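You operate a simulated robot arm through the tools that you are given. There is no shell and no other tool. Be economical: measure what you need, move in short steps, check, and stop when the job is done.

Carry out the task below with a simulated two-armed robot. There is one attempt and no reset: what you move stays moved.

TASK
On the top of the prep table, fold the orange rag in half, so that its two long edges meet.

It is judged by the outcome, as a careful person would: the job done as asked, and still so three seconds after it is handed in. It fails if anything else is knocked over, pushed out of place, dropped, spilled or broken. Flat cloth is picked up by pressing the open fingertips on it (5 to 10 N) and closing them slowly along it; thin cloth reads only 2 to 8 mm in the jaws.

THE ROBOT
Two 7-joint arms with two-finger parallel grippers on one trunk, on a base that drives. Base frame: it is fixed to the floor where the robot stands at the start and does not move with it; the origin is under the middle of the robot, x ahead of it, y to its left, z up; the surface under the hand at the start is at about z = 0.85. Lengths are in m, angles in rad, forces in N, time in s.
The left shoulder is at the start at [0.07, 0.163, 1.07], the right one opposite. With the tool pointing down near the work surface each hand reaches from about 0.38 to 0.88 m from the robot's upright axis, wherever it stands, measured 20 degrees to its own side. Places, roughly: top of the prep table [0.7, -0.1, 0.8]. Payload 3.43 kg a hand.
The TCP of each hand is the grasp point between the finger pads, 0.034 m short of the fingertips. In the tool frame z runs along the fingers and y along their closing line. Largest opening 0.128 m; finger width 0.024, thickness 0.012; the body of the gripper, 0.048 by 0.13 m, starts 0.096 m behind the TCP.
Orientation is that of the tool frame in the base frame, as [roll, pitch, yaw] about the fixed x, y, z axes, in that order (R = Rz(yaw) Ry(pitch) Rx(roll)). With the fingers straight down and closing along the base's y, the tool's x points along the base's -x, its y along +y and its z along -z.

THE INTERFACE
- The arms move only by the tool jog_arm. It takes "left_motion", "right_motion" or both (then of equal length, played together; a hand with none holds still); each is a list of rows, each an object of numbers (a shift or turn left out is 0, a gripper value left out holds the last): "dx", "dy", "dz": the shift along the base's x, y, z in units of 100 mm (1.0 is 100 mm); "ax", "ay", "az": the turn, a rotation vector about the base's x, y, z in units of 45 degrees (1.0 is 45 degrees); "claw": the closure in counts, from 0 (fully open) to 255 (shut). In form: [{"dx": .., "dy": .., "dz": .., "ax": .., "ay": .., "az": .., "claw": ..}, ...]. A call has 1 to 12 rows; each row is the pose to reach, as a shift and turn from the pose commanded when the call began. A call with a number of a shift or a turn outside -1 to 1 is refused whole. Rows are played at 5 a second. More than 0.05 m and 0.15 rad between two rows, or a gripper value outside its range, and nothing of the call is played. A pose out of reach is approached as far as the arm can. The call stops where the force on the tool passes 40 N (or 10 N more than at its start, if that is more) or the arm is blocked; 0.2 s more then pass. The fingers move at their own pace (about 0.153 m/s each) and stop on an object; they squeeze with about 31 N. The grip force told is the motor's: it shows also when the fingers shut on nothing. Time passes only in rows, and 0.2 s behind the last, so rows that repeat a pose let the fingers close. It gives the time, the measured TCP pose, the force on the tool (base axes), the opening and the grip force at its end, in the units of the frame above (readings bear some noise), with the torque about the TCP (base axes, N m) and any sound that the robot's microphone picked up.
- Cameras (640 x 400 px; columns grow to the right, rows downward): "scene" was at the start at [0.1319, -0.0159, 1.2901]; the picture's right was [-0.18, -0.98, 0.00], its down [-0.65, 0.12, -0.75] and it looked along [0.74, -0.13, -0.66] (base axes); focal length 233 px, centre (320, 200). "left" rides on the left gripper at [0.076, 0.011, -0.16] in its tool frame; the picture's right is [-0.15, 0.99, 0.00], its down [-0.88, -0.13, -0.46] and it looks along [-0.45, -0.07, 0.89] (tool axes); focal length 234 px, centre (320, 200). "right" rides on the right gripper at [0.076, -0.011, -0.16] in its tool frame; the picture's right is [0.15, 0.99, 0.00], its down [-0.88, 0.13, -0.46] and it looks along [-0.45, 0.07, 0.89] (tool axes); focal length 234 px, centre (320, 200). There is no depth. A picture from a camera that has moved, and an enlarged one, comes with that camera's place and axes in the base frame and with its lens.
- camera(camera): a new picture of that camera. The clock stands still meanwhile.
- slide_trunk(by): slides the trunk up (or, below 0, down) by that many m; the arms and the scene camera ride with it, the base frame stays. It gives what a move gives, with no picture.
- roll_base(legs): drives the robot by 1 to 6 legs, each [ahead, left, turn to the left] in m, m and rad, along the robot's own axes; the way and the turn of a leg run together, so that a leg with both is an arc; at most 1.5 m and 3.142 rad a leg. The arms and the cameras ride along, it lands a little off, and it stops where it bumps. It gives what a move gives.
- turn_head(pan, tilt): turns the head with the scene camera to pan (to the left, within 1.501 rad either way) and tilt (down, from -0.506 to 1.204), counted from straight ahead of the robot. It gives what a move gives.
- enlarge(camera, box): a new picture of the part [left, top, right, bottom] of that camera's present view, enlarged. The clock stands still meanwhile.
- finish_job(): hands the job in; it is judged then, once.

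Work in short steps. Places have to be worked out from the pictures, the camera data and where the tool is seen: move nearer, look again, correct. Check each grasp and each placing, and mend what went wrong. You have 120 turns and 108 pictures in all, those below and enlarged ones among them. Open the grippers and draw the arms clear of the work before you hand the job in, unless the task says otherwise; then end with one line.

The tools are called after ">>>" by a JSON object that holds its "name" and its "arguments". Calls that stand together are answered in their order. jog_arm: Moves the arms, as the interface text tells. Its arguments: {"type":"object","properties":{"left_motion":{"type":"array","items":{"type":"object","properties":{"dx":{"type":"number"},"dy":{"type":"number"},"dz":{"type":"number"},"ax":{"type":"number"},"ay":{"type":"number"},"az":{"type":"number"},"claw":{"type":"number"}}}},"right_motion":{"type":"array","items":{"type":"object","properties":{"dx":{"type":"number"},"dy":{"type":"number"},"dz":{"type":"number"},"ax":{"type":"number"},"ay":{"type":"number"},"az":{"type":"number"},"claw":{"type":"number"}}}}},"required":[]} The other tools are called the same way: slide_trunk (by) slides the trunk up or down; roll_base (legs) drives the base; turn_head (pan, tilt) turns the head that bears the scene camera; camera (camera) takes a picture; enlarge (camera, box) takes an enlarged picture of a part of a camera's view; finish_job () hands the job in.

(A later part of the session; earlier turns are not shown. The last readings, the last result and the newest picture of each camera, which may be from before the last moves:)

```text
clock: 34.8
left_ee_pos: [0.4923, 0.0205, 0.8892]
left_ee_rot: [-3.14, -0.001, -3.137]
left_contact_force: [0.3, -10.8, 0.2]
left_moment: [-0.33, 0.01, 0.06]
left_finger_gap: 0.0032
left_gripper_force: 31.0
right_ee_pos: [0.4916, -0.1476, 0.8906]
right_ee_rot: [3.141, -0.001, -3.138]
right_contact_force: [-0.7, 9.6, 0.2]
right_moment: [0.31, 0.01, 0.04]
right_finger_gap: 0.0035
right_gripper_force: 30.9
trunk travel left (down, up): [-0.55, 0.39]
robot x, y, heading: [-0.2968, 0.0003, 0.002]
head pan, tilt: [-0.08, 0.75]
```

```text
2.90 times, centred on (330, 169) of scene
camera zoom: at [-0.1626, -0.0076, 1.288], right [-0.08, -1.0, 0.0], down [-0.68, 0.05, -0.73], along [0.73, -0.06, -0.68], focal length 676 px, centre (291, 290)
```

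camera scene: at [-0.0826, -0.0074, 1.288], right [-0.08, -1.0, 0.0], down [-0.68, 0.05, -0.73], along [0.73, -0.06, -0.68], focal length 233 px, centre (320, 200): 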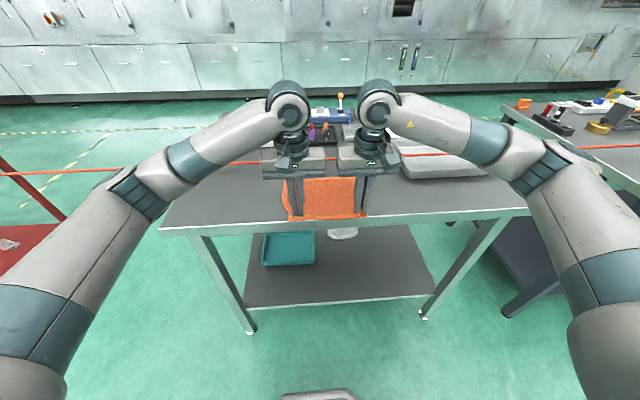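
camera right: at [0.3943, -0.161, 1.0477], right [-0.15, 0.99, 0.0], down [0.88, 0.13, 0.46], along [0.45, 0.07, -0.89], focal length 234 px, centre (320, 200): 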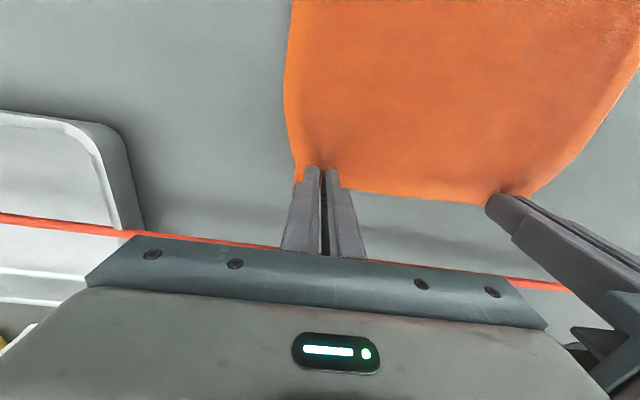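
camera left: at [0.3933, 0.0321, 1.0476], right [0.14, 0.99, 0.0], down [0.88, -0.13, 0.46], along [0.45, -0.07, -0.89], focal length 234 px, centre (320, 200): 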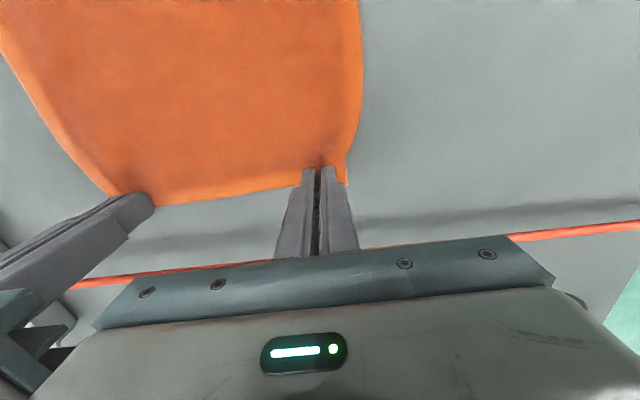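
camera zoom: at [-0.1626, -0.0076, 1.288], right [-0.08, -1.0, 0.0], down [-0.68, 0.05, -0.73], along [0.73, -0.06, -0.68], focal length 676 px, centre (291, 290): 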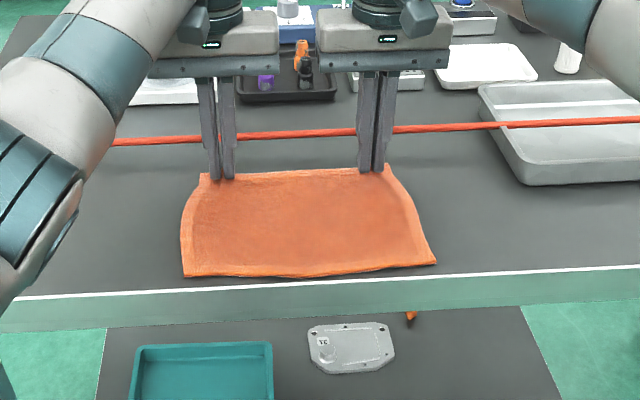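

The near edge is now at x≈0.33 on the table, the far edge at ≈0.502, and the fold line at ≈0.415. I start the fold arc, lifting and moving back while tilting the hands with the cloth.

>>> {"name": "jog_arm", "arguments": {"left_motion": [{"dx": -0.032, "dz": 0.073, "ay": -0.125}, {"dx": -0.075, "dz": 0.165, "ay": -0.25}, {"dx": -0.129, "dz": 0.244, "ay": -0.375}, {"dx": -0.19, "dz": 0.315, "ay": -0.5}, {"dx": -0.259, "dz": 0.379, "ay": -0.625}, {"dx": -0.339, "dz": 0.439, "ay": -0.75}, {"dx": -0.421, "dz": 0.487, "ay": -0.875}, {"dx": -0.508, "dz": 0.524, "ay": -1.0}, {"dx": -0.508, "dz": 0.524, "ay": -1.0}], "right_motion": [{"dx": -0.032, "dz": 0.073, "ay": -0.125}, {"dx": -0.075, "dz": 0.165, "ay": -0.25}, {"dx": -0.129, "dz": 0.244, "ay": -0.375}, {"dx": -0.19, "dz": 0.315, "ay": -0.5}, {"dx": -0.259, "dz": 0.379, "ay": -0.625}, {"dx": -0.339, "dz": 0.439, "ay": -0.75}, {"dx": -0.421, "dz": 0.487, "ay": -0.875}, {"dx": -0.508, "dz": 0.524, "ay": -1.0}, {"dx": -0.508, "dz": 0.524, "ay": -1.0}]}}

>>> {"name": "camera", "arguments": {"camera": "scene"}}

>>> {"name": "camera", "arguments": {"camera": "left"}}

```text
clock: 36.8
left_ee_pos: [0.4409, 0.0219, 0.9432]
left_ee_rot: [-3.138, 0.784, -3.136]
left_contact_force: [-0.1, -9.5, -0.2]
left_moment: [-0.3, 0.02, -0.22]
left_finger_gap: 0.0033
left_gripper_force: 30.7
right_ee_pos: [0.4406, -0.148, 0.9418]
right_ee_rot: [-3.137, 0.785, -3.137]
right_contact_force: [-0.1, 10.7, -0.8]
right_moment: [0.28, 0.01, 0.27]
right_finger_gap: 0.0036
right_gripper_force: 30.8
trunk travel left (down, up): [-0.55, 0.39]
robot x, y, heading: [-0.2942, 0.003, 0.003]
head pan, tilt: [-0.08, 0.75]
```

```text
81 pictures are left
camera scene: at [-0.1622, -0.0075, 1.288], right [-0.08, -1.0, 0.0], down [-0.68, 0.05, -0.73], along [0.73, -0.06, -0.68], focal length 233 px, centre (320, 200)
```

scene: 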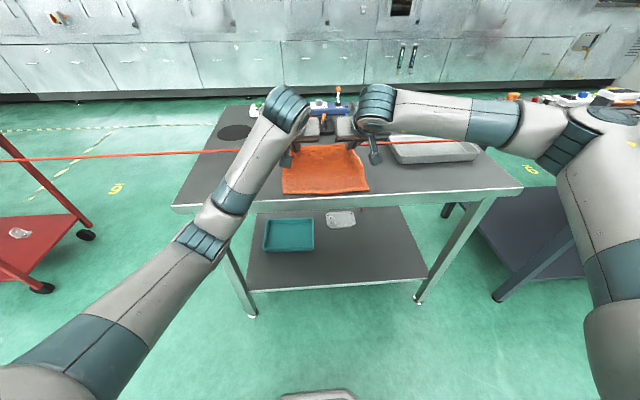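

```text
80 pictures are left
camera left: at [0.2739, 0.031, 1.003], right [0.1, 0.99, 0.1], down [0.3, -0.13, 0.95], along [0.95, -0.06, -0.31], focal length 234 px, centre (320, 200)
```

left: 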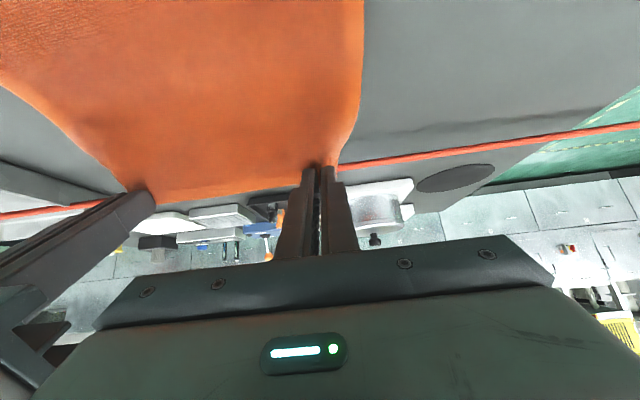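

The cloth follows well, with the far half lifted. I continue the arc past the top, tilting up to 80°.

>>> {"name": "jog_arm", "arguments": {"left_motion": [{"dx": -0.108, "dz": 0.04, "ay": -0.111}, {"dx": -0.223, "dz": 0.061, "ay": -0.244}, {"dx": -0.34, "dz": 0.066, "ay": -0.378}, {"dx": -0.458, "dz": 0.055, "ay": -0.511}, {"dx": -0.576, "dz": 0.028, "ay": -0.644}, {"dx": -0.688, "dz": -0.014, "ay": -0.778}, {"dx": -0.688, "dz": -0.014, "ay": -0.778}], "right_motion": [{"dx": -0.108, "dz": 0.04, "ay": -0.111}, {"dx": -0.223, "dz": 0.061, "ay": -0.244}, {"dx": -0.34, "dz": 0.066, "ay": -0.378}, {"dx": -0.458, "dz": 0.055, "ay": -0.511}, {"dx": -0.576, "dz": 0.028, "ay": -0.644}, {"dx": -0.688, "dz": -0.014, "ay": -0.778}, {"dx": -0.688, "dz": -0.014, "ay": -0.778}]}}

>>> {"name": "enlarge", "arguments": {"camera": "scene", "box": [220, 100, 440, 238]}}

>>> {"name": "camera", "arguments": {"camera": "left"}}

```text
clock: 38.4
left_ee_pos: [0.372, 0.0205, 0.9416]
left_ee_rot: [-3.122, 1.398, -3.12]
left_contact_force: [0.2, -1.4, 0.1]
left_moment: [-0.01, -0.07, -0.04]
left_finger_gap: 0.0035
left_gripper_force: 31.4
right_ee_pos: [0.3885, -0.1416, 0.9469]
right_ee_rot: [-3.138, 1.22, -3.129]
right_contact_force: [-0.4, 2.6, 0.0]
right_moment: [0.04, -0.01, 0.03]
right_finger_gap: 0.0032
right_gripper_force: 31.0
right hand out of reach, approached as far as the arm can: row 5, 6, 7
trunk travel left (down, up): [-0.55, 0.39]
robot x, y, heading: [-0.2955, -0.0006, 0.006]
head pan, tilt: [-0.08, 0.75]
```

```text
2.90 times, centred on (330, 169) of scene
camera zoom: at [-0.1627, -0.0073, 1.2881], right [-0.08, -1.0, 0.0], down [-0.68, 0.05, -0.73], along [0.73, -0.06, -0.68], focal length 676 px, centre (291, 290)
```

zoom: 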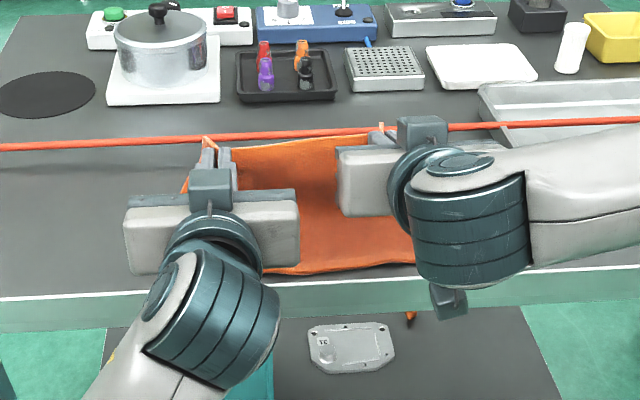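

```text
78 pictures are left
camera left: at [0.2011, 0.0308, 0.8949], right [0.02, 0.99, 0.14], down [-0.3, -0.13, 0.95], along [0.95, -0.06, 0.29], focal length 234 px, centre (320, 200)
```

left: 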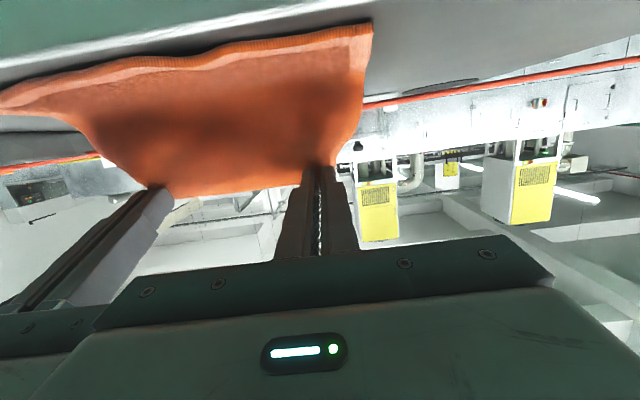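

The left hand is at 80° and the right stops at 70°. I lower both with the cloth now past the top, the right commanded to 68°. Then I'll use a small base reverse to finish, giving the right arm more room.

>>> {"name": "jog_arm", "arguments": {"left_motion": [{"dx": -0.02, "dz": -0.14}, {"dx": -0.05, "dz": -0.28}, {"dx": -0.08, "dz": -0.42}, {"dx": -0.116, "dz": -0.55}, {"dx": -0.116, "dz": -0.55}], "right_motion": [{"dx": 0.1, "dz": -0.06, "ay": 0.16}, {"dx": 0.05, "dz": -0.2, "ay": 0.267}, {"dx": 0.0, "dz": -0.35, "ay": 0.267}, {"dx": -0.1, "dz": -0.48, "ay": 0.267}, {"dx": -0.1, "dz": -0.48, "ay": 0.267}]}}

>>> {"name": "enlarge", "arguments": {"camera": "scene", "box": [220, 100, 440, 238]}}

```text
clock: 39.6
left_ee_pos: [0.3608, 0.0212, 0.8855]
left_ee_rot: [-3.122, 1.396, -3.121]
left_contact_force: [-0.2, -0.2, -0.3]
left_moment: [-0.04, 0.0, -0.02]
left_finger_gap: 0.0032
left_gripper_force: 31.0
right_ee_pos: [0.3786, -0.1389, 0.9]
right_ee_rot: [3.14, 1.007, -3.132]
right_contact_force: [-0.5, 0.9, 0.2]
right_moment: [0.01, -0.01, 0.02]
right_finger_gap: 0.0035
right_gripper_force: 31.4
trunk travel left (down, up): [-0.55, 0.39]
robot x, y, heading: [-0.2946, -0.0008, 0.006]
head pan, tilt: [-0.08, 0.75]
```

```text
2.90 times, centred on (330, 169) of scene
camera zoom: at [-0.1625, -0.0074, 1.288], right [-0.08, -1.0, 0.0], down [-0.68, 0.05, -0.73], along [0.73, -0.06, -0.68], focal length 676 px, centre (291, 290)
```

zoom: 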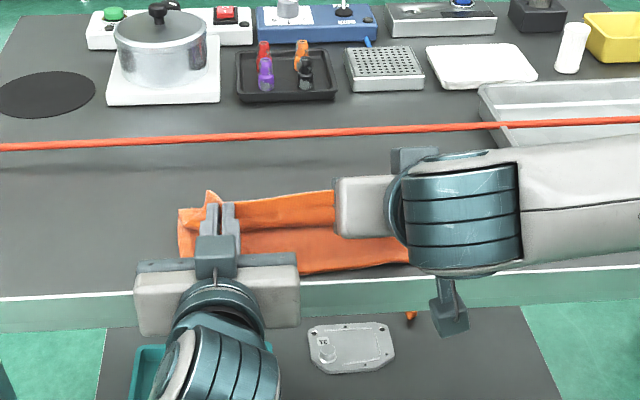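

The right hand is actually within reach here at 58°, since its commanded pose had been clipped. I reverse the base 45 mm, which also carries the held edge back toward the near edge.

>>> {"name": "roll_base", "arguments": {"legs": [[-0.045, 0, 0]]}}

>>> {"name": "jog_arm", "arguments": {"right_motion": [{"dx": -0.06, "dz": -0.03, "ay": -0.13}, {"dx": -0.14, "dz": -0.08, "ay": -0.267}, {"dx": -0.14, "dz": -0.08, "ay": -0.267}]}}

>>> {"name": "enlarge", "arguments": {"camera": "scene", "box": [220, 100, 440, 238]}}

>>> {"name": "camera", "arguments": {"camera": "left"}}

>>> {"name": "camera", "arguments": {"camera": "right"}}

```text
clock: 40.5
left_ee_pos: [0.3154, 0.0213, 0.8876]
left_ee_rot: [-3.118, 1.397, -3.12]
left_contact_force: [-0.1, 0.0, -0.5]
left_moment: [0.03, 0.01, -0.02]
left_finger_gap: 0.0034
left_gripper_force: 31.4
right_ee_pos: [0.3333, -0.14, 0.901]
right_ee_rot: [3.138, 1.013, -3.133]
right_contact_force: [-0.7, 1.4, 0.3]
right_moment: [0.05, 0.02, 0.01]
right_finger_gap: 0.0034
right_gripper_force: 30.8
trunk travel left (down, up): [-0.55, 0.39]
robot x, y, heading: [-0.3397, 0.0001, 0.004]
head pan, tilt: [-0.08, 0.75]
```

```text
clock: 41.3
left_ee_pos: [0.3165, 0.0313, 0.8874]
left_ee_rot: [-3.115, 1.396, -3.103]
left_contact_force: [-0.1, 3.7, 0.3]
left_moment: [-0.13, 0.08, -0.38]
left_finger_gap: 0.0033
left_gripper_force: 31.4
right_ee_pos: [0.3153, -0.0944, 0.8927]
right_ee_rot: [2.921, 1.166, 2.982]
right_contact_force: [1.1, -3.0, -1.1]
right_moment: [0.0, -0.06, 0.22]
right_finger_gap: 0.0034
right_gripper_force: 31.1
right hand out of reach, approached as far as the arm can: row 2, 3
trunk travel left (down, up): [-0.55, 0.39]
robot x, y, heading: [-0.3381, -0.001, 0.006]
head pan, tilt: [-0.08, 0.75]
stopped in row 3 (left hand): the force on the tool passed its limit at 51 N (the readings are from after the stop); the commanded pose is now the measured one
```

```text
2.90 times, centred on (330, 169) of scene
camera zoom: at [-0.207, -0.0038, 1.288], right [-0.07, -1.0, 0.0], down [-0.68, 0.05, -0.73], along [0.73, -0.06, -0.68], focal length 676 px, centre (291, 290)
```

zoom: 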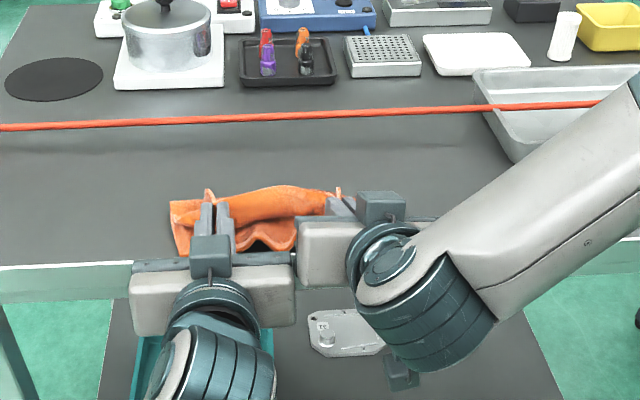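

```text
75 pictures are left
camera left: at [0.1447, 0.0381, 0.8406], right [0.01, 0.99, 0.14], down [-0.29, -0.13, 0.95], along [0.96, -0.05, 0.29], focal length 234 px, centre (320, 200)
```

left: 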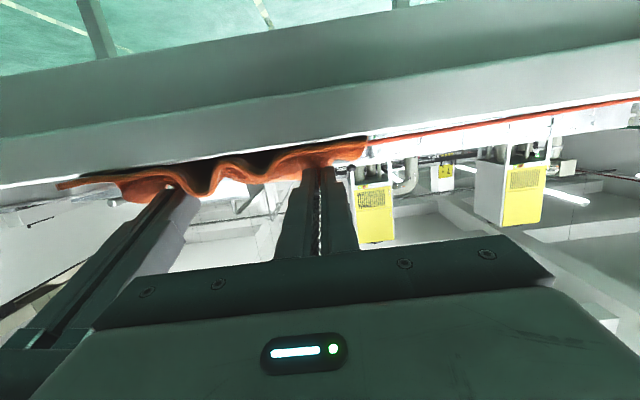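

```text
74 pictures are left
camera right: at [0.1407, -0.1135, 0.8842], right [-0.1, 0.99, -0.05], down [-0.08, 0.04, 1.0], along [0.99, 0.1, 0.08], focal length 234 px, centre (320, 200)
```

right: 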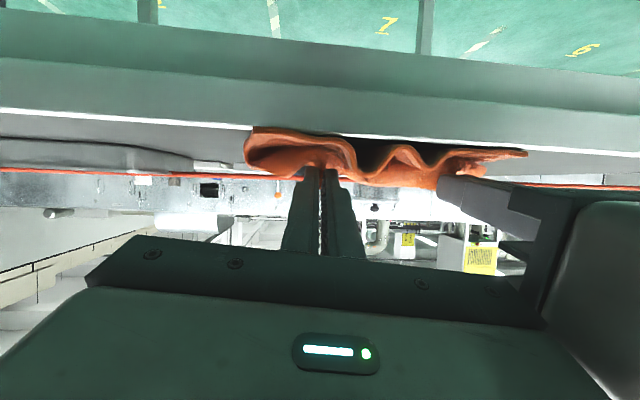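

The right arm got no further at that tilt; it swung inward and bumped the left hand, without dropping the cloth. I move the right hand back out to y≈−0.142 at 58° of tilt and straighten it, and the left back to y≈0.021.

>>> {"name": "jog_arm", "arguments": {"left_motion": [{"dy": 0}, {"dy": -0.03}, {"dy": -0.07}, {"dy": -0.1}, {"dy": -0.1}], "right_motion": [{"dy": -0.14, "ax": -0.03, "ay": 0.07, "az": -0.015, "dz": 0.02}, {"dy": -0.28, "ax": -0.06, "ay": 0.14, "az": -0.03, "dz": 0.03}, {"dy": -0.4, "ax": -0.113, "ay": 0.203, "az": -0.046, "dz": 0.03}, {"dy": -0.48, "dx": 0.04, "ax": -0.113, "ay": 0.203, "az": -0.046, "dz": 0.03}, {"dy": -0.48, "dx": 0.04, "ax": -0.113, "ay": 0.203, "az": -0.046, "dz": 0.03}]}}

>>> {"name": "enlarge", "arguments": {"camera": "scene", "box": [220, 100, 440, 238]}}

>>> {"name": "camera", "arguments": {"camera": "right"}}

```text
clock: 42.5
left_ee_pos: [0.315, 0.0179, 0.8873]
left_ee_rot: [-3.125, 1.398, -3.113]
left_contact_force: [-0.4, -2.0, -0.2]
left_moment: [-0.02, 0.01, -0.08]
left_finger_gap: 0.0029
left_gripper_force: 31.1
right_ee_pos: [0.322, -0.1453, 0.8934]
right_ee_rot: [3.137, 1.016, 3.138]
right_contact_force: [0.4, 1.8, -0.2]
right_moment: [0.04, -0.03, 0.11]
right_finger_gap: 0.0035
right_gripper_force: 30.8
trunk travel left (down, up): [-0.55, 0.39]
robot x, y, heading: [-0.3416, -0.0015, 0.003]
head pan, tilt: [-0.08, 0.75]
```

```text
2.90 times, centred on (330, 169) of scene
camera zoom: at [-0.2069, -0.0069, 1.2881], right [-0.08, -1.0, 0.0], down [-0.68, 0.05, -0.73], along [0.73, -0.06, -0.68], focal length 676 px, centre (291, 290)
```

zoom: 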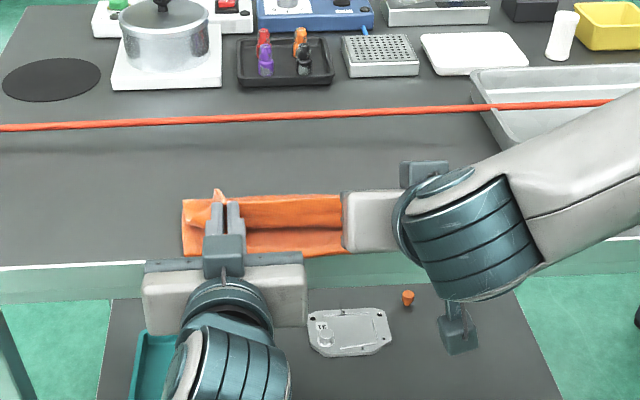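

```text
72 pictures are left
camera right: at [0.1459, -0.1566, 0.9163], right [-0.08, 0.99, -0.12], down [0.08, 0.13, 0.99], along [0.99, 0.07, -0.09], focal length 234 px, centre (320, 200)
```

right: 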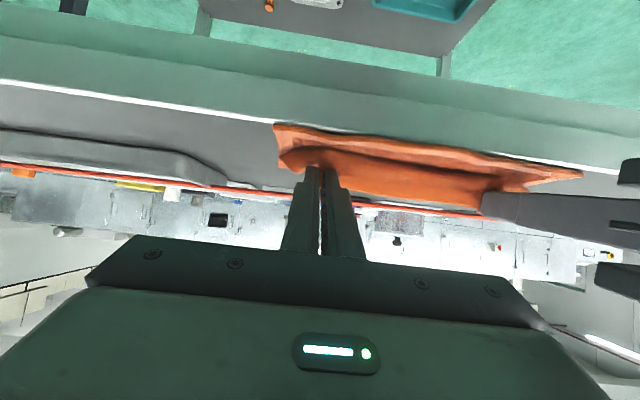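

The fold looks good. I lower both until the top layer rests on the near edge, pulling back about 5 mm.

>>> {"name": "jog_arm", "arguments": {"left_motion": [{"dx": -0.02, "dz": -0.04}, {"dx": -0.04, "dz": -0.08}, {"dx": -0.05, "dz": -0.12}, {"dx": -0.05, "dz": -0.15}, {"dx": -0.05, "dz": -0.15}], "right_motion": [{"dx": -0.03, "dz": -0.04}, {"dx": -0.06, "dz": -0.08}, {"dx": -0.08, "dz": -0.11}, {"dx": -0.08, "dz": -0.13}, {"dx": -0.08, "dz": -0.13}]}}

>>> {"name": "camera", "arguments": {"camera": "right"}}

>>> {"name": "camera", "arguments": {"camera": "left"}}

```text
clock: 43.7
left_ee_pos: [0.3149, 0.0269, 0.8785]
left_ee_rot: [3.012, 1.414, 3.033]
left_contact_force: [-1.0, -17.3, 2.3]
left_moment: [-0.23, -0.06, -0.63]
left_finger_gap: 0.0034
left_gripper_force: 31.1
right_ee_pos: [0.3118, -0.1439, 0.8859]
right_ee_rot: [3.132, 1.017, 3.138]
right_contact_force: [5.1, 16.3, 14.9]
right_moment: [0.32, -0.48, 0.49]
right_finger_gap: 0.0035
right_gripper_force: 30.9
trunk travel left (down, up): [-0.55, 0.39]
robot x, y, heading: [-0.3397, -0.0038, 0.005]
head pan, tilt: [-0.08, 0.75]
```

```text
71 pictures are left
camera right: at [0.1358, -0.156, 0.9052], right [-0.08, 0.99, -0.12], down [0.07, 0.13, 0.99], along [0.99, 0.07, -0.08], focal length 234 px, centre (320, 200)
```

right: 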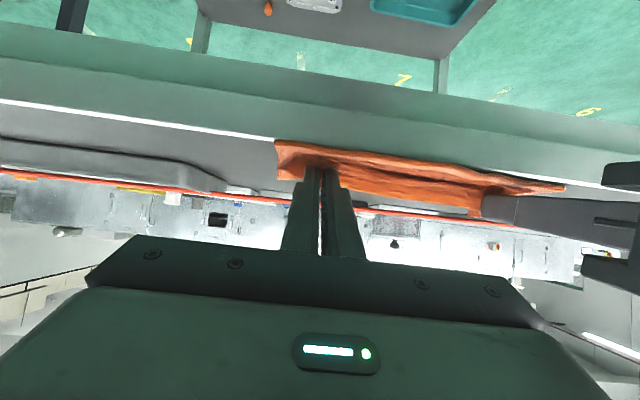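

```text
70 pictures are left
camera left: at [0.1447, 0.0346, 0.8285], right [0.0, 0.99, 0.16], down [-0.31, -0.16, 0.94], along [0.95, -0.05, 0.31], focal length 234 px, centre (320, 200)
```

left: 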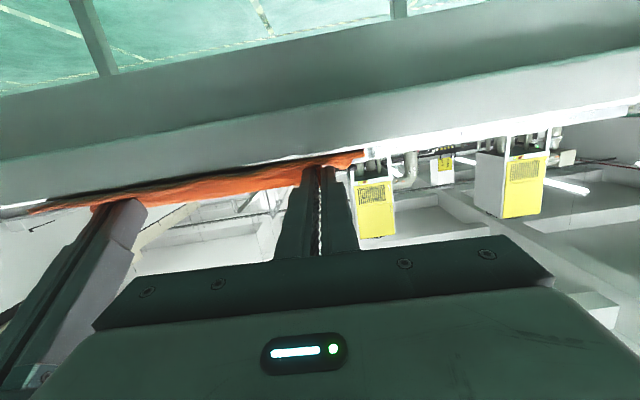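

Right touches the table at about 15 N. The left is near its limit and drifted 1 cm outward, tensioning the cloth. I ease the left's tilt to about 65° and bring it back in.

>>> {"name": "jog_arm", "arguments": {"left_motion": [{"dy": -0.04, "ay": 0.1}, {"dy": -0.08, "ay": 0.2}, {"dy": -0.09, "ay": 0.3}, {"dy": -0.09, "ay": 0.33}, {"dy": -0.09, "ay": 0.33}], "right_motion": [{"dz": 0.01}, {"dz": 0.015}, {"dz": 0.015}, {"dz": 0.015}, {"dz": 0.015}]}}

>>> {"name": "enlarge", "arguments": {"camera": "scene", "box": [220, 100, 440, 238]}}

>>> {"name": "camera", "arguments": {"camera": "left"}}

```text
clock: 44.0
left_ee_pos: [0.3126, 0.0275, 0.8739]
left_ee_rot: [2.862, 1.384, 2.882]
left_contact_force: [-3.8, -17.4, 15.0]
left_moment: [-0.26, -0.38, -0.62]
left_finger_gap: 0.0032
left_gripper_force: 31.3
right_ee_pos: [0.3098, -0.1409, 0.8864]
right_ee_rot: [3.125, 1.019, 3.14]
right_contact_force: [-1.1, 12.8, 5.7]
right_moment: [0.25, -0.09, 0.38]
right_finger_gap: 0.0033
right_gripper_force: 30.8
trunk travel left (down, up): [-0.55, 0.39]
robot x, y, heading: [-0.3391, -0.0017, 0.003]
head pan, tilt: [-0.08, 0.75]
stopped in row 1 (left hand): the force on the tool passed its limit at 58 N (the readings are from after the stop); the commanded pose is now the measured one
```

```text
2.90 times, centred on (330, 169) of scene
camera zoom: at [-0.2086, -0.0079, 1.2882], right [-0.08, -1.0, 0.0], down [-0.68, 0.05, -0.73], along [0.73, -0.06, -0.68], focal length 676 px, centre (291, 290)
```

zoom: 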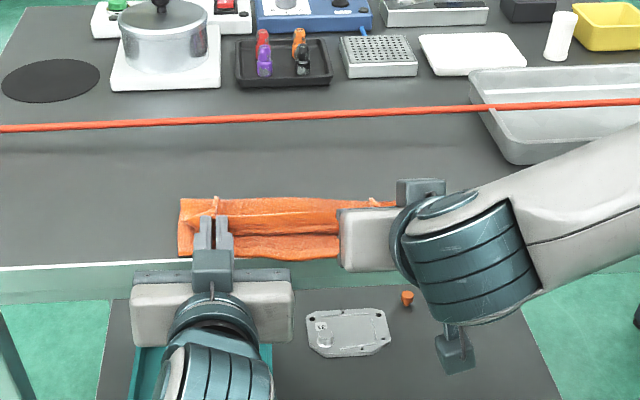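

```text
68 pictures are left
camera left: at [0.1414, 0.0395, 0.8291], right [0.02, 0.98, 0.19], down [-0.29, -0.18, 0.94], along [0.96, -0.07, 0.28], focal length 234 px, centre (320, 200)
```

left: 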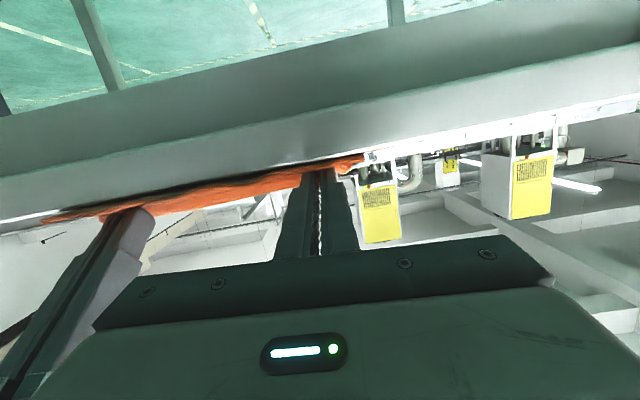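

The left fingertips are pressing the table. I raise the left a bit before changing its tilt, and move inward to drop the tension.

>>> {"name": "jog_arm", "arguments": {"left_motion": [{"dz": 0.06}, {"dz": 0.1, "dy": -0.04}, {"dz": 0.1, "dy": -0.07, "ay": 0.1}, {"dz": 0.1, "dy": -0.07, "ay": 0.2}, {"dz": 0.1, "dy": -0.07, "ay": 0.3}, {"dz": 0.1, "dy": -0.07, "ay": 0.3}]}}

>>> {"name": "camera", "arguments": {"camera": "left"}}

```text
clock: 44.6
left_ee_pos: [0.3133, 0.0336, 0.8755]
left_ee_rot: [2.732, 1.376, 2.75]
left_contact_force: [-3.3, -19.3, 11.2]
left_moment: [-0.33, -0.29, -0.67]
left_finger_gap: 0.0032
left_gripper_force: 31.1
right_ee_pos: [0.3098, -0.1376, 0.8867]
right_ee_rot: [3.119, 1.019, 3.141]
right_contact_force: [-0.1, 15.2, 3.7]
right_moment: [0.25, -0.05, 0.46]
right_finger_gap: 0.0037
right_gripper_force: 30.9
trunk travel left (down, up): [-0.55, 0.39]
robot x, y, heading: [-0.3397, -0.0044, 0.005]
head pan, tilt: [-0.08, 0.75]
stopped in row 2 (left hand): the force on the tool passed its limit at 42 N (the readings are from after the stop); the commanded pose is now the measured one
```

```text
67 pictures are left
camera left: at [0.1421, 0.0458, 0.8301], right [0.02, 0.98, 0.22], down [-0.29, -0.21, 0.94], along [0.96, -0.08, 0.28], focal length 234 px, centre (320, 200)
```

left: 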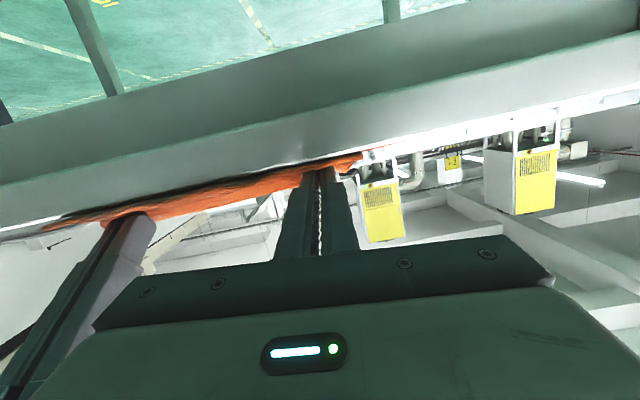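

The residual force is cloth tension plus light table contact. The held edge is at the right place (grip points x≈0.335–0.34, low on the table), so I release slowly now.

>>> {"name": "jog_arm", "arguments": {"left_motion": [{"claw": 250}, {"claw": 240}, {"claw": 230}, {"claw": 220}, {"claw": 210}, {"claw": 200}, {"claw": 200}], "right_motion": [{"claw": 250}, {"claw": 240}, {"claw": 230}, {"claw": 220}, {"claw": 210}, {"claw": 200}, {"claw": 200}]}}

>>> {"name": "camera", "arguments": {"camera": "right"}}

>>> {"name": "camera", "arguments": {"camera": "left"}}

>>> {"name": "enlarge", "arguments": {"camera": "scene", "box": [220, 100, 440, 238]}}

```text
clock: 46.2
left_ee_pos: [0.3145, 0.0358, 0.8747]
left_ee_rot: [2.733, 1.375, 2.754]
left_contact_force: [1.1, 4.6, 15.6]
left_moment: [-0.2, -0.55, 0.2]
left_finger_gap: 0.024
left_gripper_force: 0.0
right_ee_pos: [0.3098, -0.1397, 0.8867]
right_ee_rot: [3.125, 1.018, 3.139]
right_contact_force: [0.2, 0.0, 2.5]
right_moment: [-0.04, -0.08, 0.03]
right_finger_gap: 0.0265
right_gripper_force: 0.1
trunk travel left (down, up): [-0.55, 0.39]
robot x, y, heading: [-0.333, -0.0023, 0.002]
head pan, tilt: [-0.08, 0.75]
```

```text
66 pictures are left
camera right: at [0.1345, -0.1541, 0.9064], right [-0.09, 0.99, -0.12], down [0.07, 0.12, 0.99], along [0.99, 0.08, -0.08], focal length 234 px, centre (320, 200)
```

right: 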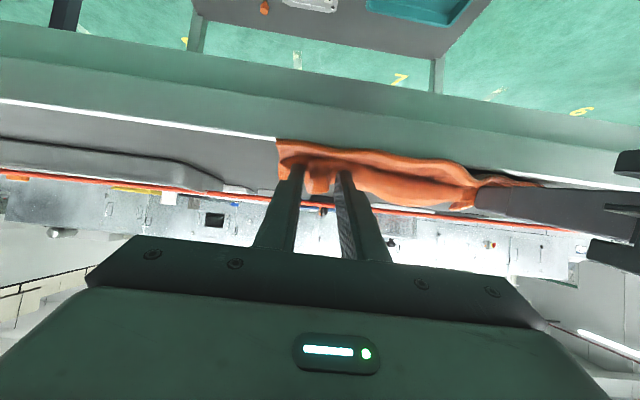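

```text
65 pictures are left
camera left: at [0.142, 0.0476, 0.8303], right [0.01, 0.98, 0.22], down [-0.28, -0.21, 0.94], along [0.96, -0.07, 0.28], focal length 234 px, centre (320, 200)
```

left: 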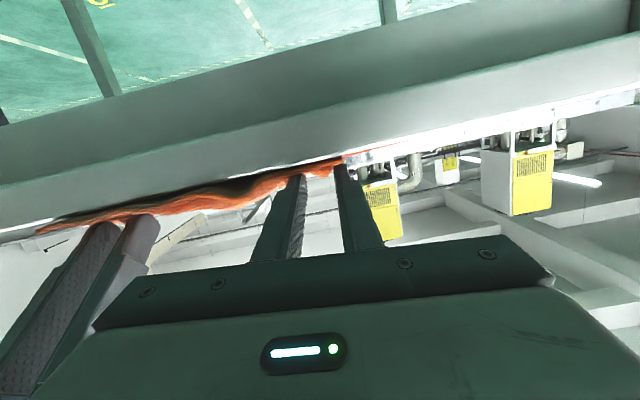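

```text
2.90 times, centred on (330, 169) of scene
camera zoom: at [-0.2087, -0.0073, 1.2883], right [-0.08, -1.0, 0.0], down [-0.68, 0.05, -0.73], along [0.73, -0.06, -0.68], focal length 676 px, centre (291, 290)
```

zoom: 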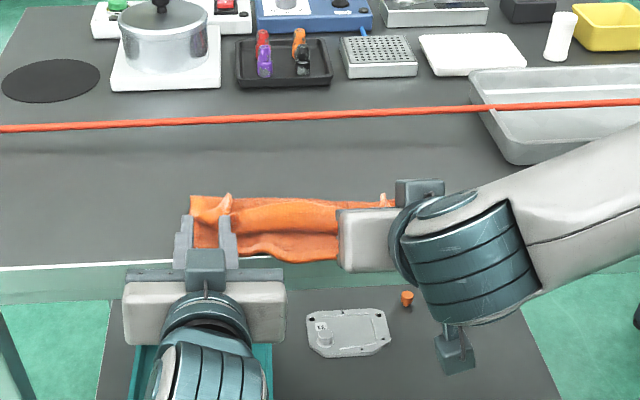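

Released. I withdraw both hands straight back off the table edge, then raise them for a look.

>>> {"name": "jog_arm", "arguments": {"left_motion": [{"dz": 0.03, "dx": -0.1}, {"dz": 0.06, "dx": -0.3}, {"dz": 0.1, "dx": -0.5}, {"dz": 0.2, "dx": -0.6}, {"dz": 0.5, "dx": -0.6}, {"dz": 0.9, "dx": -0.6}], "right_motion": [{"dz": 0.02, "dx": -0.1}, {"dz": 0.04, "dx": -0.3}, {"dz": 0.1, "dx": -0.5}, {"dz": 0.2, "dx": -0.5, "dy": -0.1}, {"dz": 0.5, "dx": -0.5, "dy": -0.3}, {"dz": 0.9, "dx": -0.5, "dy": -0.5}]}}

>>> {"name": "camera", "arguments": {"camera": "scene"}}

>>> {"name": "enlarge", "arguments": {"camera": "scene", "box": [220, 100, 440, 238]}}

```text
clock: 47.4
left_ee_pos: [0.2564, 0.0796, 0.8782]
left_ee_rot: [2.223, 1.251, 2.287]
left_contact_force: [0.0, 0.1, 0.9]
left_moment: [0.03, 0.0, 0.04]
left_finger_gap: 0.0276
left_gripper_force: 0.1
right_ee_pos: [0.2608, -0.167, 0.9312]
right_ee_rot: [3.124, 1.018, 3.139]
right_contact_force: [0.1, 0.6, 0.3]
right_moment: [0.0, 0.02, -0.04]
right_finger_gap: 0.0275
right_gripper_force: 0.0
trunk travel left (down, up): [-0.55, 0.39]
robot x, y, heading: [-0.3363, 0.0012, 0.005]
head pan, tilt: [-0.08, 0.75]
stopped in row 6 (left hand): the arm was blocked; the commanded pose is now the measured one
```

```text
63 pictures are left
camera scene: at [-0.2072, -0.0083, 1.2881], right [-0.08, -1.0, 0.0], down [-0.68, 0.05, -0.73], along [0.73, -0.06, -0.68], focal length 233 px, centre (320, 200)
```

scene: 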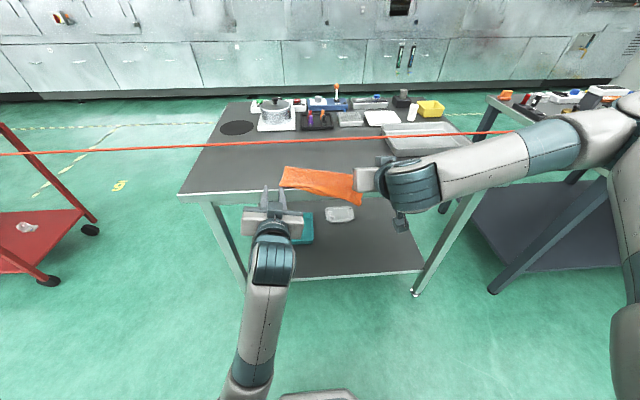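

```text
2.90 times, centred on (330, 169) of scene
camera zoom: at [-0.2072, -0.0083, 1.2881], right [-0.08, -1.0, 0.0], down [-0.68, 0.05, -0.73], along [0.73, -0.06, -0.68], focal length 676 px, centre (291, 290)
```

zoom: 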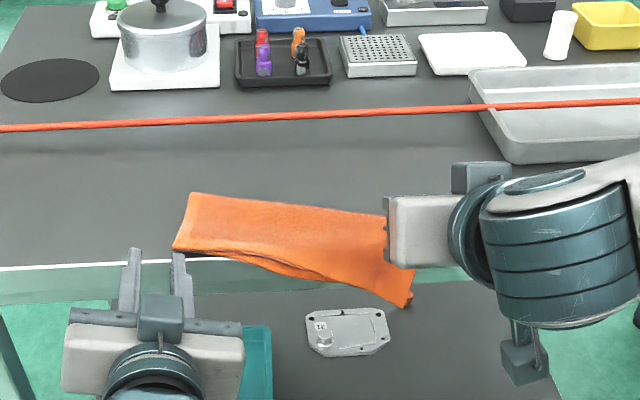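

The rag came out folded, but its right end was drawn over the table edge as the right hand withdrew. I look from the right hand's camera to see whether the hand still touches it.

>>> {"name": "camera", "arguments": {"camera": "right"}}

>>> {"name": "camera", "arguments": {"camera": "left"}}

```text
61 pictures are left
camera right: at [0.0857, -0.1809, 0.9516], right [-0.09, 0.99, -0.12], down [0.07, 0.12, 0.99], along [0.99, 0.08, -0.08], focal length 234 px, centre (320, 200)
```

right: 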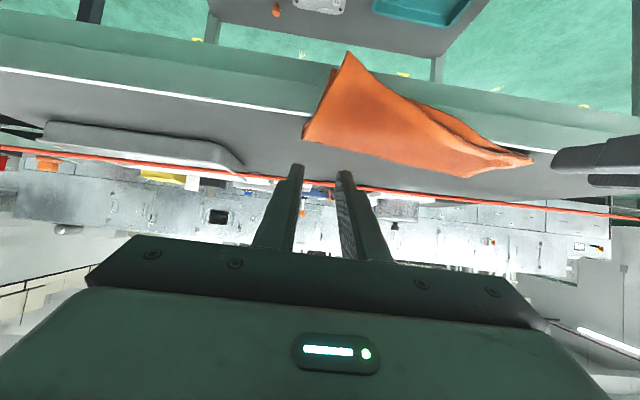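

```text
60 pictures are left
camera left: at [0.0836, 0.0934, 0.8402], right [-0.01, 0.92, 0.39], down [-0.26, -0.37, 0.89], along [0.97, -0.09, 0.24], focal length 234 px, centre (320, 200)
```

left: 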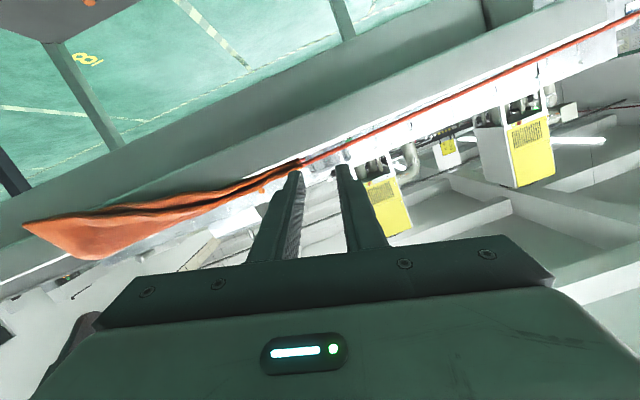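

Both hands are clear of the rag. It lies folded, with only the near right corner hanging over the table edge. Next I'll pinch the fold edge and pull the rag forward, but first the left arm needs untwisting, so I turn it back toward 45° while rising, and lift the right.

>>> {"name": "jog_arm", "arguments": {"left_motion": [{"ax": -0.055, "ay": 0.123, "az": 0.008, "dx": -0.05}, {"ax": -0.11, "ay": 0.246, "az": 0.016, "dx": -0.1}, {"ax": -0.165, "ay": 0.37, "az": 0.024, "dx": -0.1, "dz": 0.1}, {"ax": -0.22, "ay": 0.49, "az": 0.032, "dx": -0.1, "dz": 0.3}, {"ax": -0.275, "ay": 0.615, "az": 0.04, "dx": -0.1, "dz": 0.5}, {"ax": -0.327, "ay": 0.736, "az": 0.047, "dx": -0.1, "dz": 0.8}, {"ax": -0.327, "ay": 0.736, "az": 0.047, "dx": -0.1, "dz": 1.0}], "right_motion": [{"dz": 0.1}, {"dz": 0.2, "ay": 0.1}, {"dz": 0.3, "ay": 0.25}, {"dz": 0.5, "ay": 0.4}, {"dz": 0.7, "ay": 0.55}, {"dz": 0.9, "ay": 0.7}, {"dz": 1.0, "ay": 0.85}]}}

>>> {"name": "camera", "arguments": {"camera": "scene"}}

```text
clock: 48.1
left_ee_pos: [0.2485, 0.1379, 0.8463]
left_ee_rot: [2.484, 1.016, 2.606]
left_contact_force: [-0.2, -0.7, 0.7]
left_moment: [-0.01, -0.01, 0.02]
left_finger_gap: 0.0278
left_gripper_force: 0.1
right_ee_pos: [0.2624, -0.1678, 0.9546]
right_ee_rot: [3.125, 0.891, 3.14]
right_contact_force: [0.3, -0.4, -0.4]
right_moment: [-0.03, 0.03, 0.01]
right_finger_gap: 0.0276
right_gripper_force: 0.2
trunk travel left (down, up): [-0.55, 0.39]
robot x, y, heading: [-0.3354, -0.0038, 0.003]
head pan, tilt: [-0.08, 0.75]
stopped in row 3 (left hand): the arm was blocked; the commanded pose is now the measured one
```

```text
59 pictures are left
camera scene: at [-0.2063, -0.0078, 1.288], right [-0.08, -1.0, 0.0], down [-0.68, 0.05, -0.73], along [0.73, -0.06, -0.68], focal length 233 px, centre (320, 200)
```

scene: 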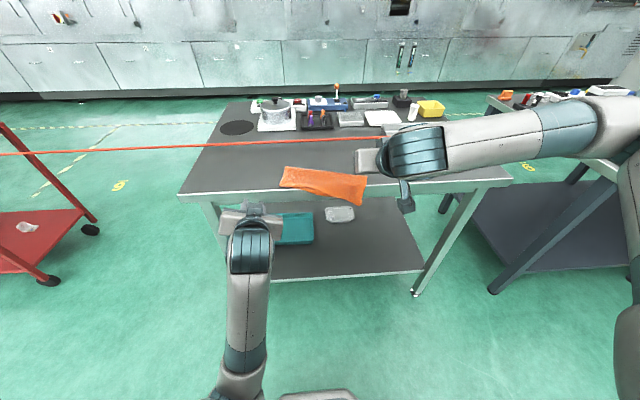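

The left arm's elbow has swung inward against the body. I back the base 10 cm for safe space, then lead the left hand outward.

>>> {"name": "roll_base", "arguments": {"legs": [[-0.1, 0, 0]]}}

>>> {"name": "jog_arm", "arguments": {"left_motion": [{"dy": 0.15}, {"dy": 0.3}, {"dy": 0.5, "dx": 0.1}, {"dy": 0.7, "dx": 0.2}, {"dy": 0.7, "dx": 0.2}]}}

>>> {"name": "camera", "arguments": {"camera": "scene"}}

```text
clock: 49.3
left_ee_pos: [0.1474, 0.1365, 0.8486]
left_ee_rot: [2.484, 1.016, 2.604]
left_contact_force: [-0.4, 0.3, 0.3]
left_moment: [-0.02, -0.01, -0.04]
left_finger_gap: 0.0279
left_gripper_force: 0.2
right_ee_pos: [0.1608, -0.1677, 0.9556]
right_ee_rot: [3.125, 0.893, 3.138]
right_contact_force: [0.6, 1.2, 0.5]
right_moment: [0.03, 0.02, 0.01]
right_finger_gap: 0.0275
right_gripper_force: 0.1
trunk travel left (down, up): [-0.55, 0.39]
robot x, y, heading: [-0.4371, 0.0011, 0.003]
head pan, tilt: [-0.08, 0.75]
```

```text
clock: 50.5
left_ee_pos: [0.1698, 0.2057, 0.8482]
left_ee_rot: [2.485, 1.016, 2.604]
left_contact_force: [0.0, 0.2, 0.0]
left_moment: [0.01, 0.01, -0.01]
left_finger_gap: 0.0275
left_gripper_force: 0.1
right_ee_pos: [0.1617, -0.1681, 0.9555]
right_ee_rot: [3.125, 0.89, 3.137]
right_contact_force: [-0.8, 0.2, -0.2]
right_moment: [0.05, 0.0, 0.0]
right_finger_gap: 0.0277
right_gripper_force: 0.0
trunk travel left (down, up): [-0.55, 0.39]
robot x, y, heading: [-0.438, -0.0041, 0.004]
head pan, tilt: [-0.08, 0.75]
```

```text
58 pictures are left
camera scene: at [-0.3069, -0.0086, 1.288], right [-0.08, -1.0, 0.0], down [-0.68, 0.05, -0.73], along [0.73, -0.06, -0.68], focal length 233 px, centre (320, 200)
```

scene: 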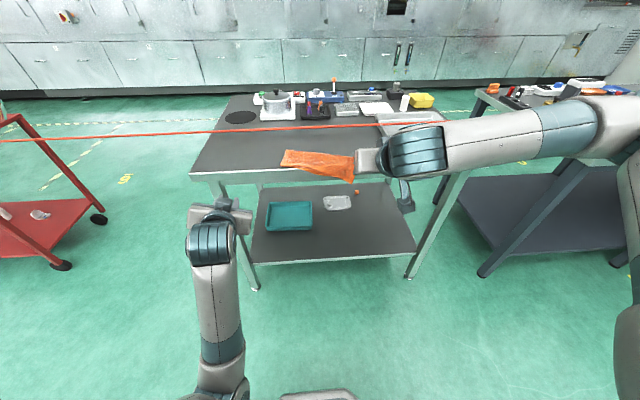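

The left moves freely now. I raise it, move it outward and square up its orientation.

>>> {"name": "jog_arm", "arguments": {"left_motion": [{"dz": 0.15, "dy": 0.1}, {"dz": 0.3, "dy": 0.2}, {"dz": 0.5, "dy": 0.3, "ax": -0.1, "ay": 0.1}, {"dz": 0.7, "dy": 0.4, "ax": -0.2, "ay": 0.2}, {"dz": 0.9, "dy": 0.5, "ax": -0.3, "ay": 0.3}, {"dz": 1.0, "dy": 0.5, "ax": -0.41, "ay": 0.41, "az": 0.015}, {"dz": 1.0, "dy": 0.5, "ax": -0.41, "ay": 0.41, "az": 0.015}]}}

>>> {"name": "camera", "arguments": {"camera": "scene"}}

```text
clock: 52.3
left_ee_pos: [0.1787, 0.3177, 0.9164]
left_ee_rot: [2.968, 0.822, 3.061]
left_contact_force: [-0.5, 0.0, -0.2]
left_moment: [-0.02, -0.02, 0.02]
left_finger_gap: 0.0278
left_gripper_force: 0.1
left hand out of reach, approached as far as the arm can: row 5, 6, 7
right_ee_pos: [0.1613, -0.1672, 0.9546]
right_ee_rot: [3.127, 0.891, 3.138]
right_contact_force: [-0.9, -0.1, -0.5]
right_moment: [0.0, 0.02, 0.01]
right_finger_gap: 0.0276
right_gripper_force: 0.1
trunk travel left (down, up): [-0.55, 0.39]
robot x, y, heading: [-0.437, -0.0043, -0.003]
head pan, tilt: [-0.08, 0.75]
stopped in row 7 (left hand): the arm was blocked; the commanded pose is now the measured one
```

```text
57 pictures are left
camera scene: at [-0.3068, -0.0077, 1.288], right [-0.08, -1.0, 0.0], down [-0.68, 0.05, -0.73], along [0.73, -0.06, -0.68], focal length 233 px, centre (320, 200)
```

scene: 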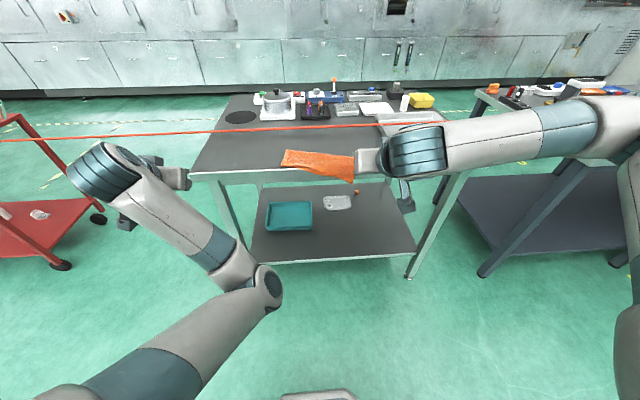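

The left elbow is now tucked inward. I try straight up and forward with the left hand to stretch the arm out and let the elbow recover.

>>> {"name": "jog_arm", "arguments": {"left_motion": [{"dz": 0.2}, {"dz": 0.4}, {"dz": 0.7}, {"dz": 1.0}, {"dz": 1.0}]}}

```text
clock: 53.5
left_ee_pos: [0.2039, 0.3246, 0.9924]
left_ee_rot: [2.97, 0.824, 3.061]
left_contact_force: [0.3, 0.0, 0.0]
left_moment: [0.0, 0.03, 0.0]
left_finger_gap: 0.0277
left_gripper_force: 0.0
left hand out of reach, approached as far as the arm can: row 2, 3, 4, 5
right_ee_pos: [0.1619, -0.1678, 0.9548]
right_ee_rot: [3.125, 0.89, 3.138]
right_contact_force: [0.2, -0.2, 0.0]
right_moment: [-0.03, -0.02, 0.03]
right_finger_gap: 0.0277
right_gripper_force: 0.1
trunk travel left (down, up): [-0.55, 0.39]
robot x, y, heading: [-0.4379, -0.003, 0.002]
head pan, tilt: [-0.08, 0.75]
```

It rises when given more forward reach. I continue forward and up while untilting.

>>> {"name": "jog_arm", "arguments": {"left_motion": [{"dx": 0.25}, {"dx": 0.5, "dz": 0.1, "ay": 0.1}, {"dx": 0.75, "dz": 0.2, "ay": 0.25}, {"dx": 1.0, "dz": 0.3, "ay": 0.4}, {"dx": 1.0, "dz": 0.3, "ay": 0.57}, {"dx": 1.0, "dz": 0.3, "ay": 0.74}, {"dx": 1.0, "dz": 0.3, "ay": 0.9}, {"dx": 1.0, "dz": 0.3, "ay": 1.0}]}}

>>> {"name": "camera", "arguments": {"camera": "scene"}}

```text
clock: 55.3
left_ee_pos: [0.3041, 0.3249, 1.0222]
left_ee_rot: [3.027, 0.037, 3.087]
left_contact_force: [0.1, -1.2, -0.7]
left_moment: [0.0, 0.0, -0.04]
left_finger_gap: 0.0276
left_gripper_force: 0.0
right_ee_pos: [0.1612, -0.1681, 0.9541]
right_ee_rot: [3.124, 0.889, 3.138]
right_contact_force: [0.8, 0.3, -0.1]
right_moment: [-0.03, 0.0, 0.01]
right_finger_gap: 0.0278
right_gripper_force: 0.1
trunk travel left (down, up): [-0.55, 0.39]
robot x, y, heading: [-0.4386, 0.0018, 0.002]
head pan, tilt: [-0.08, 0.75]
```

```text
56 pictures are left
camera scene: at [-0.3069, -0.0085, 1.288], right [-0.08, -1.0, 0.0], down [-0.68, 0.05, -0.73], along [0.73, -0.06, -0.68], focal length 233 px, centre (320, 200)
```

scene: 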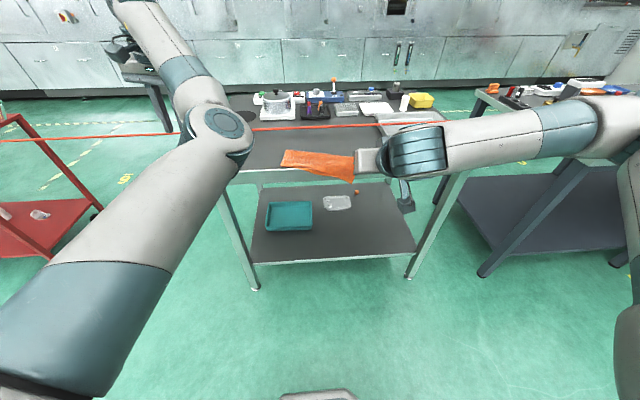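

The left hand is vertical and safely parked. I'll do the repair mainly with the right hand, so I raise it and bring it vertical.

>>> {"name": "jog_arm", "arguments": {"right_motion": [{"dz": 0.2, "ay": 0.16}, {"dz": 0.4, "ay": 0.33}, {"dz": 0.6, "ay": 0.5}, {"dz": 0.7, "ay": 0.67, "dx": 0.2}, {"dz": 0.7, "ay": 0.84, "dx": 0.4}, {"dz": 0.7, "ay": 1.0, "dx": 0.6}, {"dz": 0.7, "ay": 1.0, "dx": 0.6}]}}

>>> {"name": "roll_base", "arguments": {"legs": [[0.12, 0, 0]]}}

>>> {"name": "camera", "arguments": {"camera": "right"}}

>>> {"name": "enlarge", "arguments": {"camera": "scene", "box": [220, 100, 440, 238]}}

```text
clock: 56.9
left_ee_pos: [0.3033, 0.3245, 1.0234]
left_ee_rot: [3.027, 0.038, 3.087]
left_contact_force: [0.0, -0.4, 0.5]
left_moment: [0.0, -0.01, 0.03]
left_finger_gap: 0.0275
left_gripper_force: 0.0
right_ee_pos: [0.22, -0.1688, 1.0243]
right_ee_rot: [3.127, 0.102, 3.14]
right_contact_force: [1.0, -0.3, -0.2]
right_moment: [0.03, -0.05, 0.02]
right_finger_gap: 0.0276
right_gripper_force: 0.1
trunk travel left (down, up): [-0.55, 0.39]
robot x, y, heading: [-0.4407, -0.0009, -0.003]
head pan, tilt: [-0.08, 0.75]
```

```text
clock: 58.1
left_ee_pos: [0.4259, 0.3272, 1.0233]
left_ee_rot: [3.027, 0.038, 3.09]
left_contact_force: [0.3, 0.1, -0.5]
left_moment: [0.03, -0.01, -0.01]
left_finger_gap: 0.0277
left_gripper_force: 0.2
right_ee_pos: [0.3441, -0.1656, 1.0234]
right_ee_rot: [3.128, 0.104, 3.141]
right_contact_force: [-0.9, -0.3, -0.5]
right_moment: [-0.02, 0.04, -0.04]
right_finger_gap: 0.0275
right_gripper_force: 0.0
trunk travel left (down, up): [-0.55, 0.39]
robot x, y, heading: [-0.3164, -0.0025, 0.007]
head pan, tilt: [-0.08, 0.75]
```

```text
55 pictures are left
camera right: at [0.2524, -0.1803, 1.1748], right [-0.15, 0.99, 0.0], down [0.83, 0.12, 0.55], along [0.54, 0.08, -0.84], focal length 234 px, centre (320, 200)
```

right: 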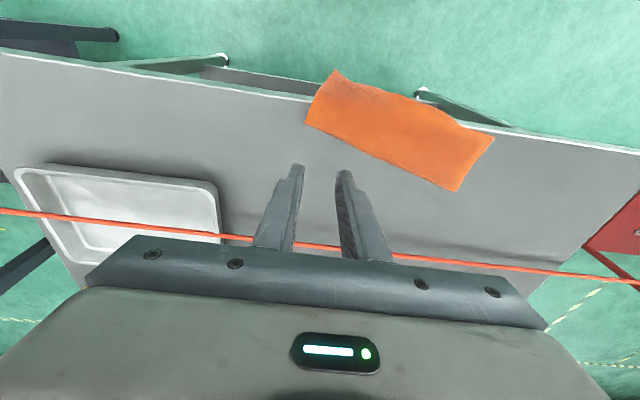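

```text
2.90 times, centred on (330, 169) of scene
camera zoom: at [-0.1845, -0.0078, 1.2881], right [-0.08, -1.0, 0.0], down [-0.68, 0.05, -0.73], along [0.73, -0.06, -0.68], focal length 676 px, centre (291, 290)
```

zoom: 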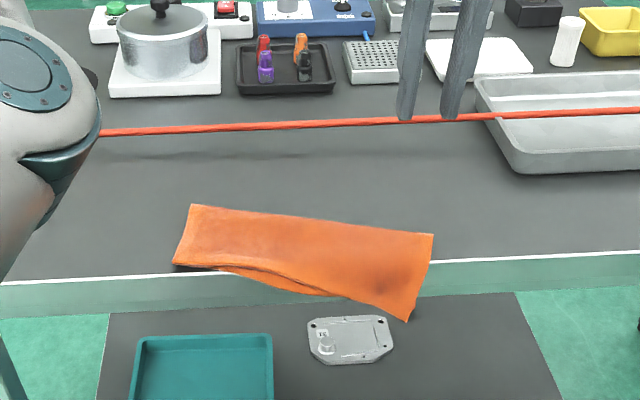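

The fold itself is neat. Fold edge runs from (0.413, 0.064) to (0.340, −0.187), with the near right corner over the table edge. I bring the right hand over the fold edge's right end, turned along the edge, to pinch it and pull it forward. The gap reading will tell me whether both layers are held.

>>> {"name": "jog_arm", "arguments": {"right_motion": [{"dy": 0.1, "dz": -0.2, "ay": 0.07, "az": -0.12, "claw": 185}, {"dy": 0.2, "dz": -0.45, "ay": 0.13, "az": -0.24}, {"dy": 0.2, "dz": -0.7, "ay": 0.13, "az": -0.36}, {"dy": 0.2, "dz": -0.95, "ay": 0.13, "az": -0.36}, {"dy": 0.2, "dz": -0.95, "ay": 0.13, "az": -0.36}]}}

>>> {"name": "camera", "arguments": {"camera": "right"}}

```text
clock: 59.3
left_ee_pos: [0.4253, 0.326, 1.0217]
left_ee_rot: [3.026, 0.038, 3.086]
left_contact_force: [0.1, 0.0, 0.1]
left_moment: [-0.01, -0.02, 0.0]
left_finger_gap: 0.0276
left_gripper_force: 0.0
right_ee_pos: [0.345, -0.1472, 0.9296]
right_ee_rot: [3.141, 0.004, 2.859]
right_contact_force: [0.4, 0.7, 0.7]
right_moment: [0.04, -0.01, -0.03]
right_finger_gap: 0.0354
right_gripper_force: 0.1
trunk travel left (down, up): [-0.55, 0.39]
robot x, y, heading: [-0.3187, -0.0003, 0.002]
head pan, tilt: [-0.08, 0.75]
```

```text
53 pictures are left
camera right: at [0.2678, -0.1368, 1.0892], right [0.14, 0.99, 0.0], down [0.88, -0.12, 0.46], along [0.46, -0.06, -0.89], focal length 234 px, centre (320, 200)
```

right: 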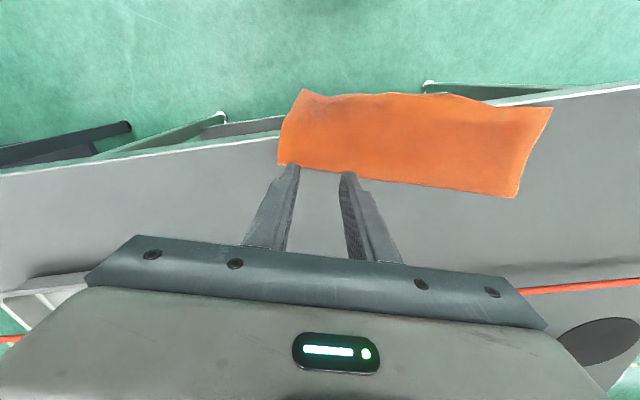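

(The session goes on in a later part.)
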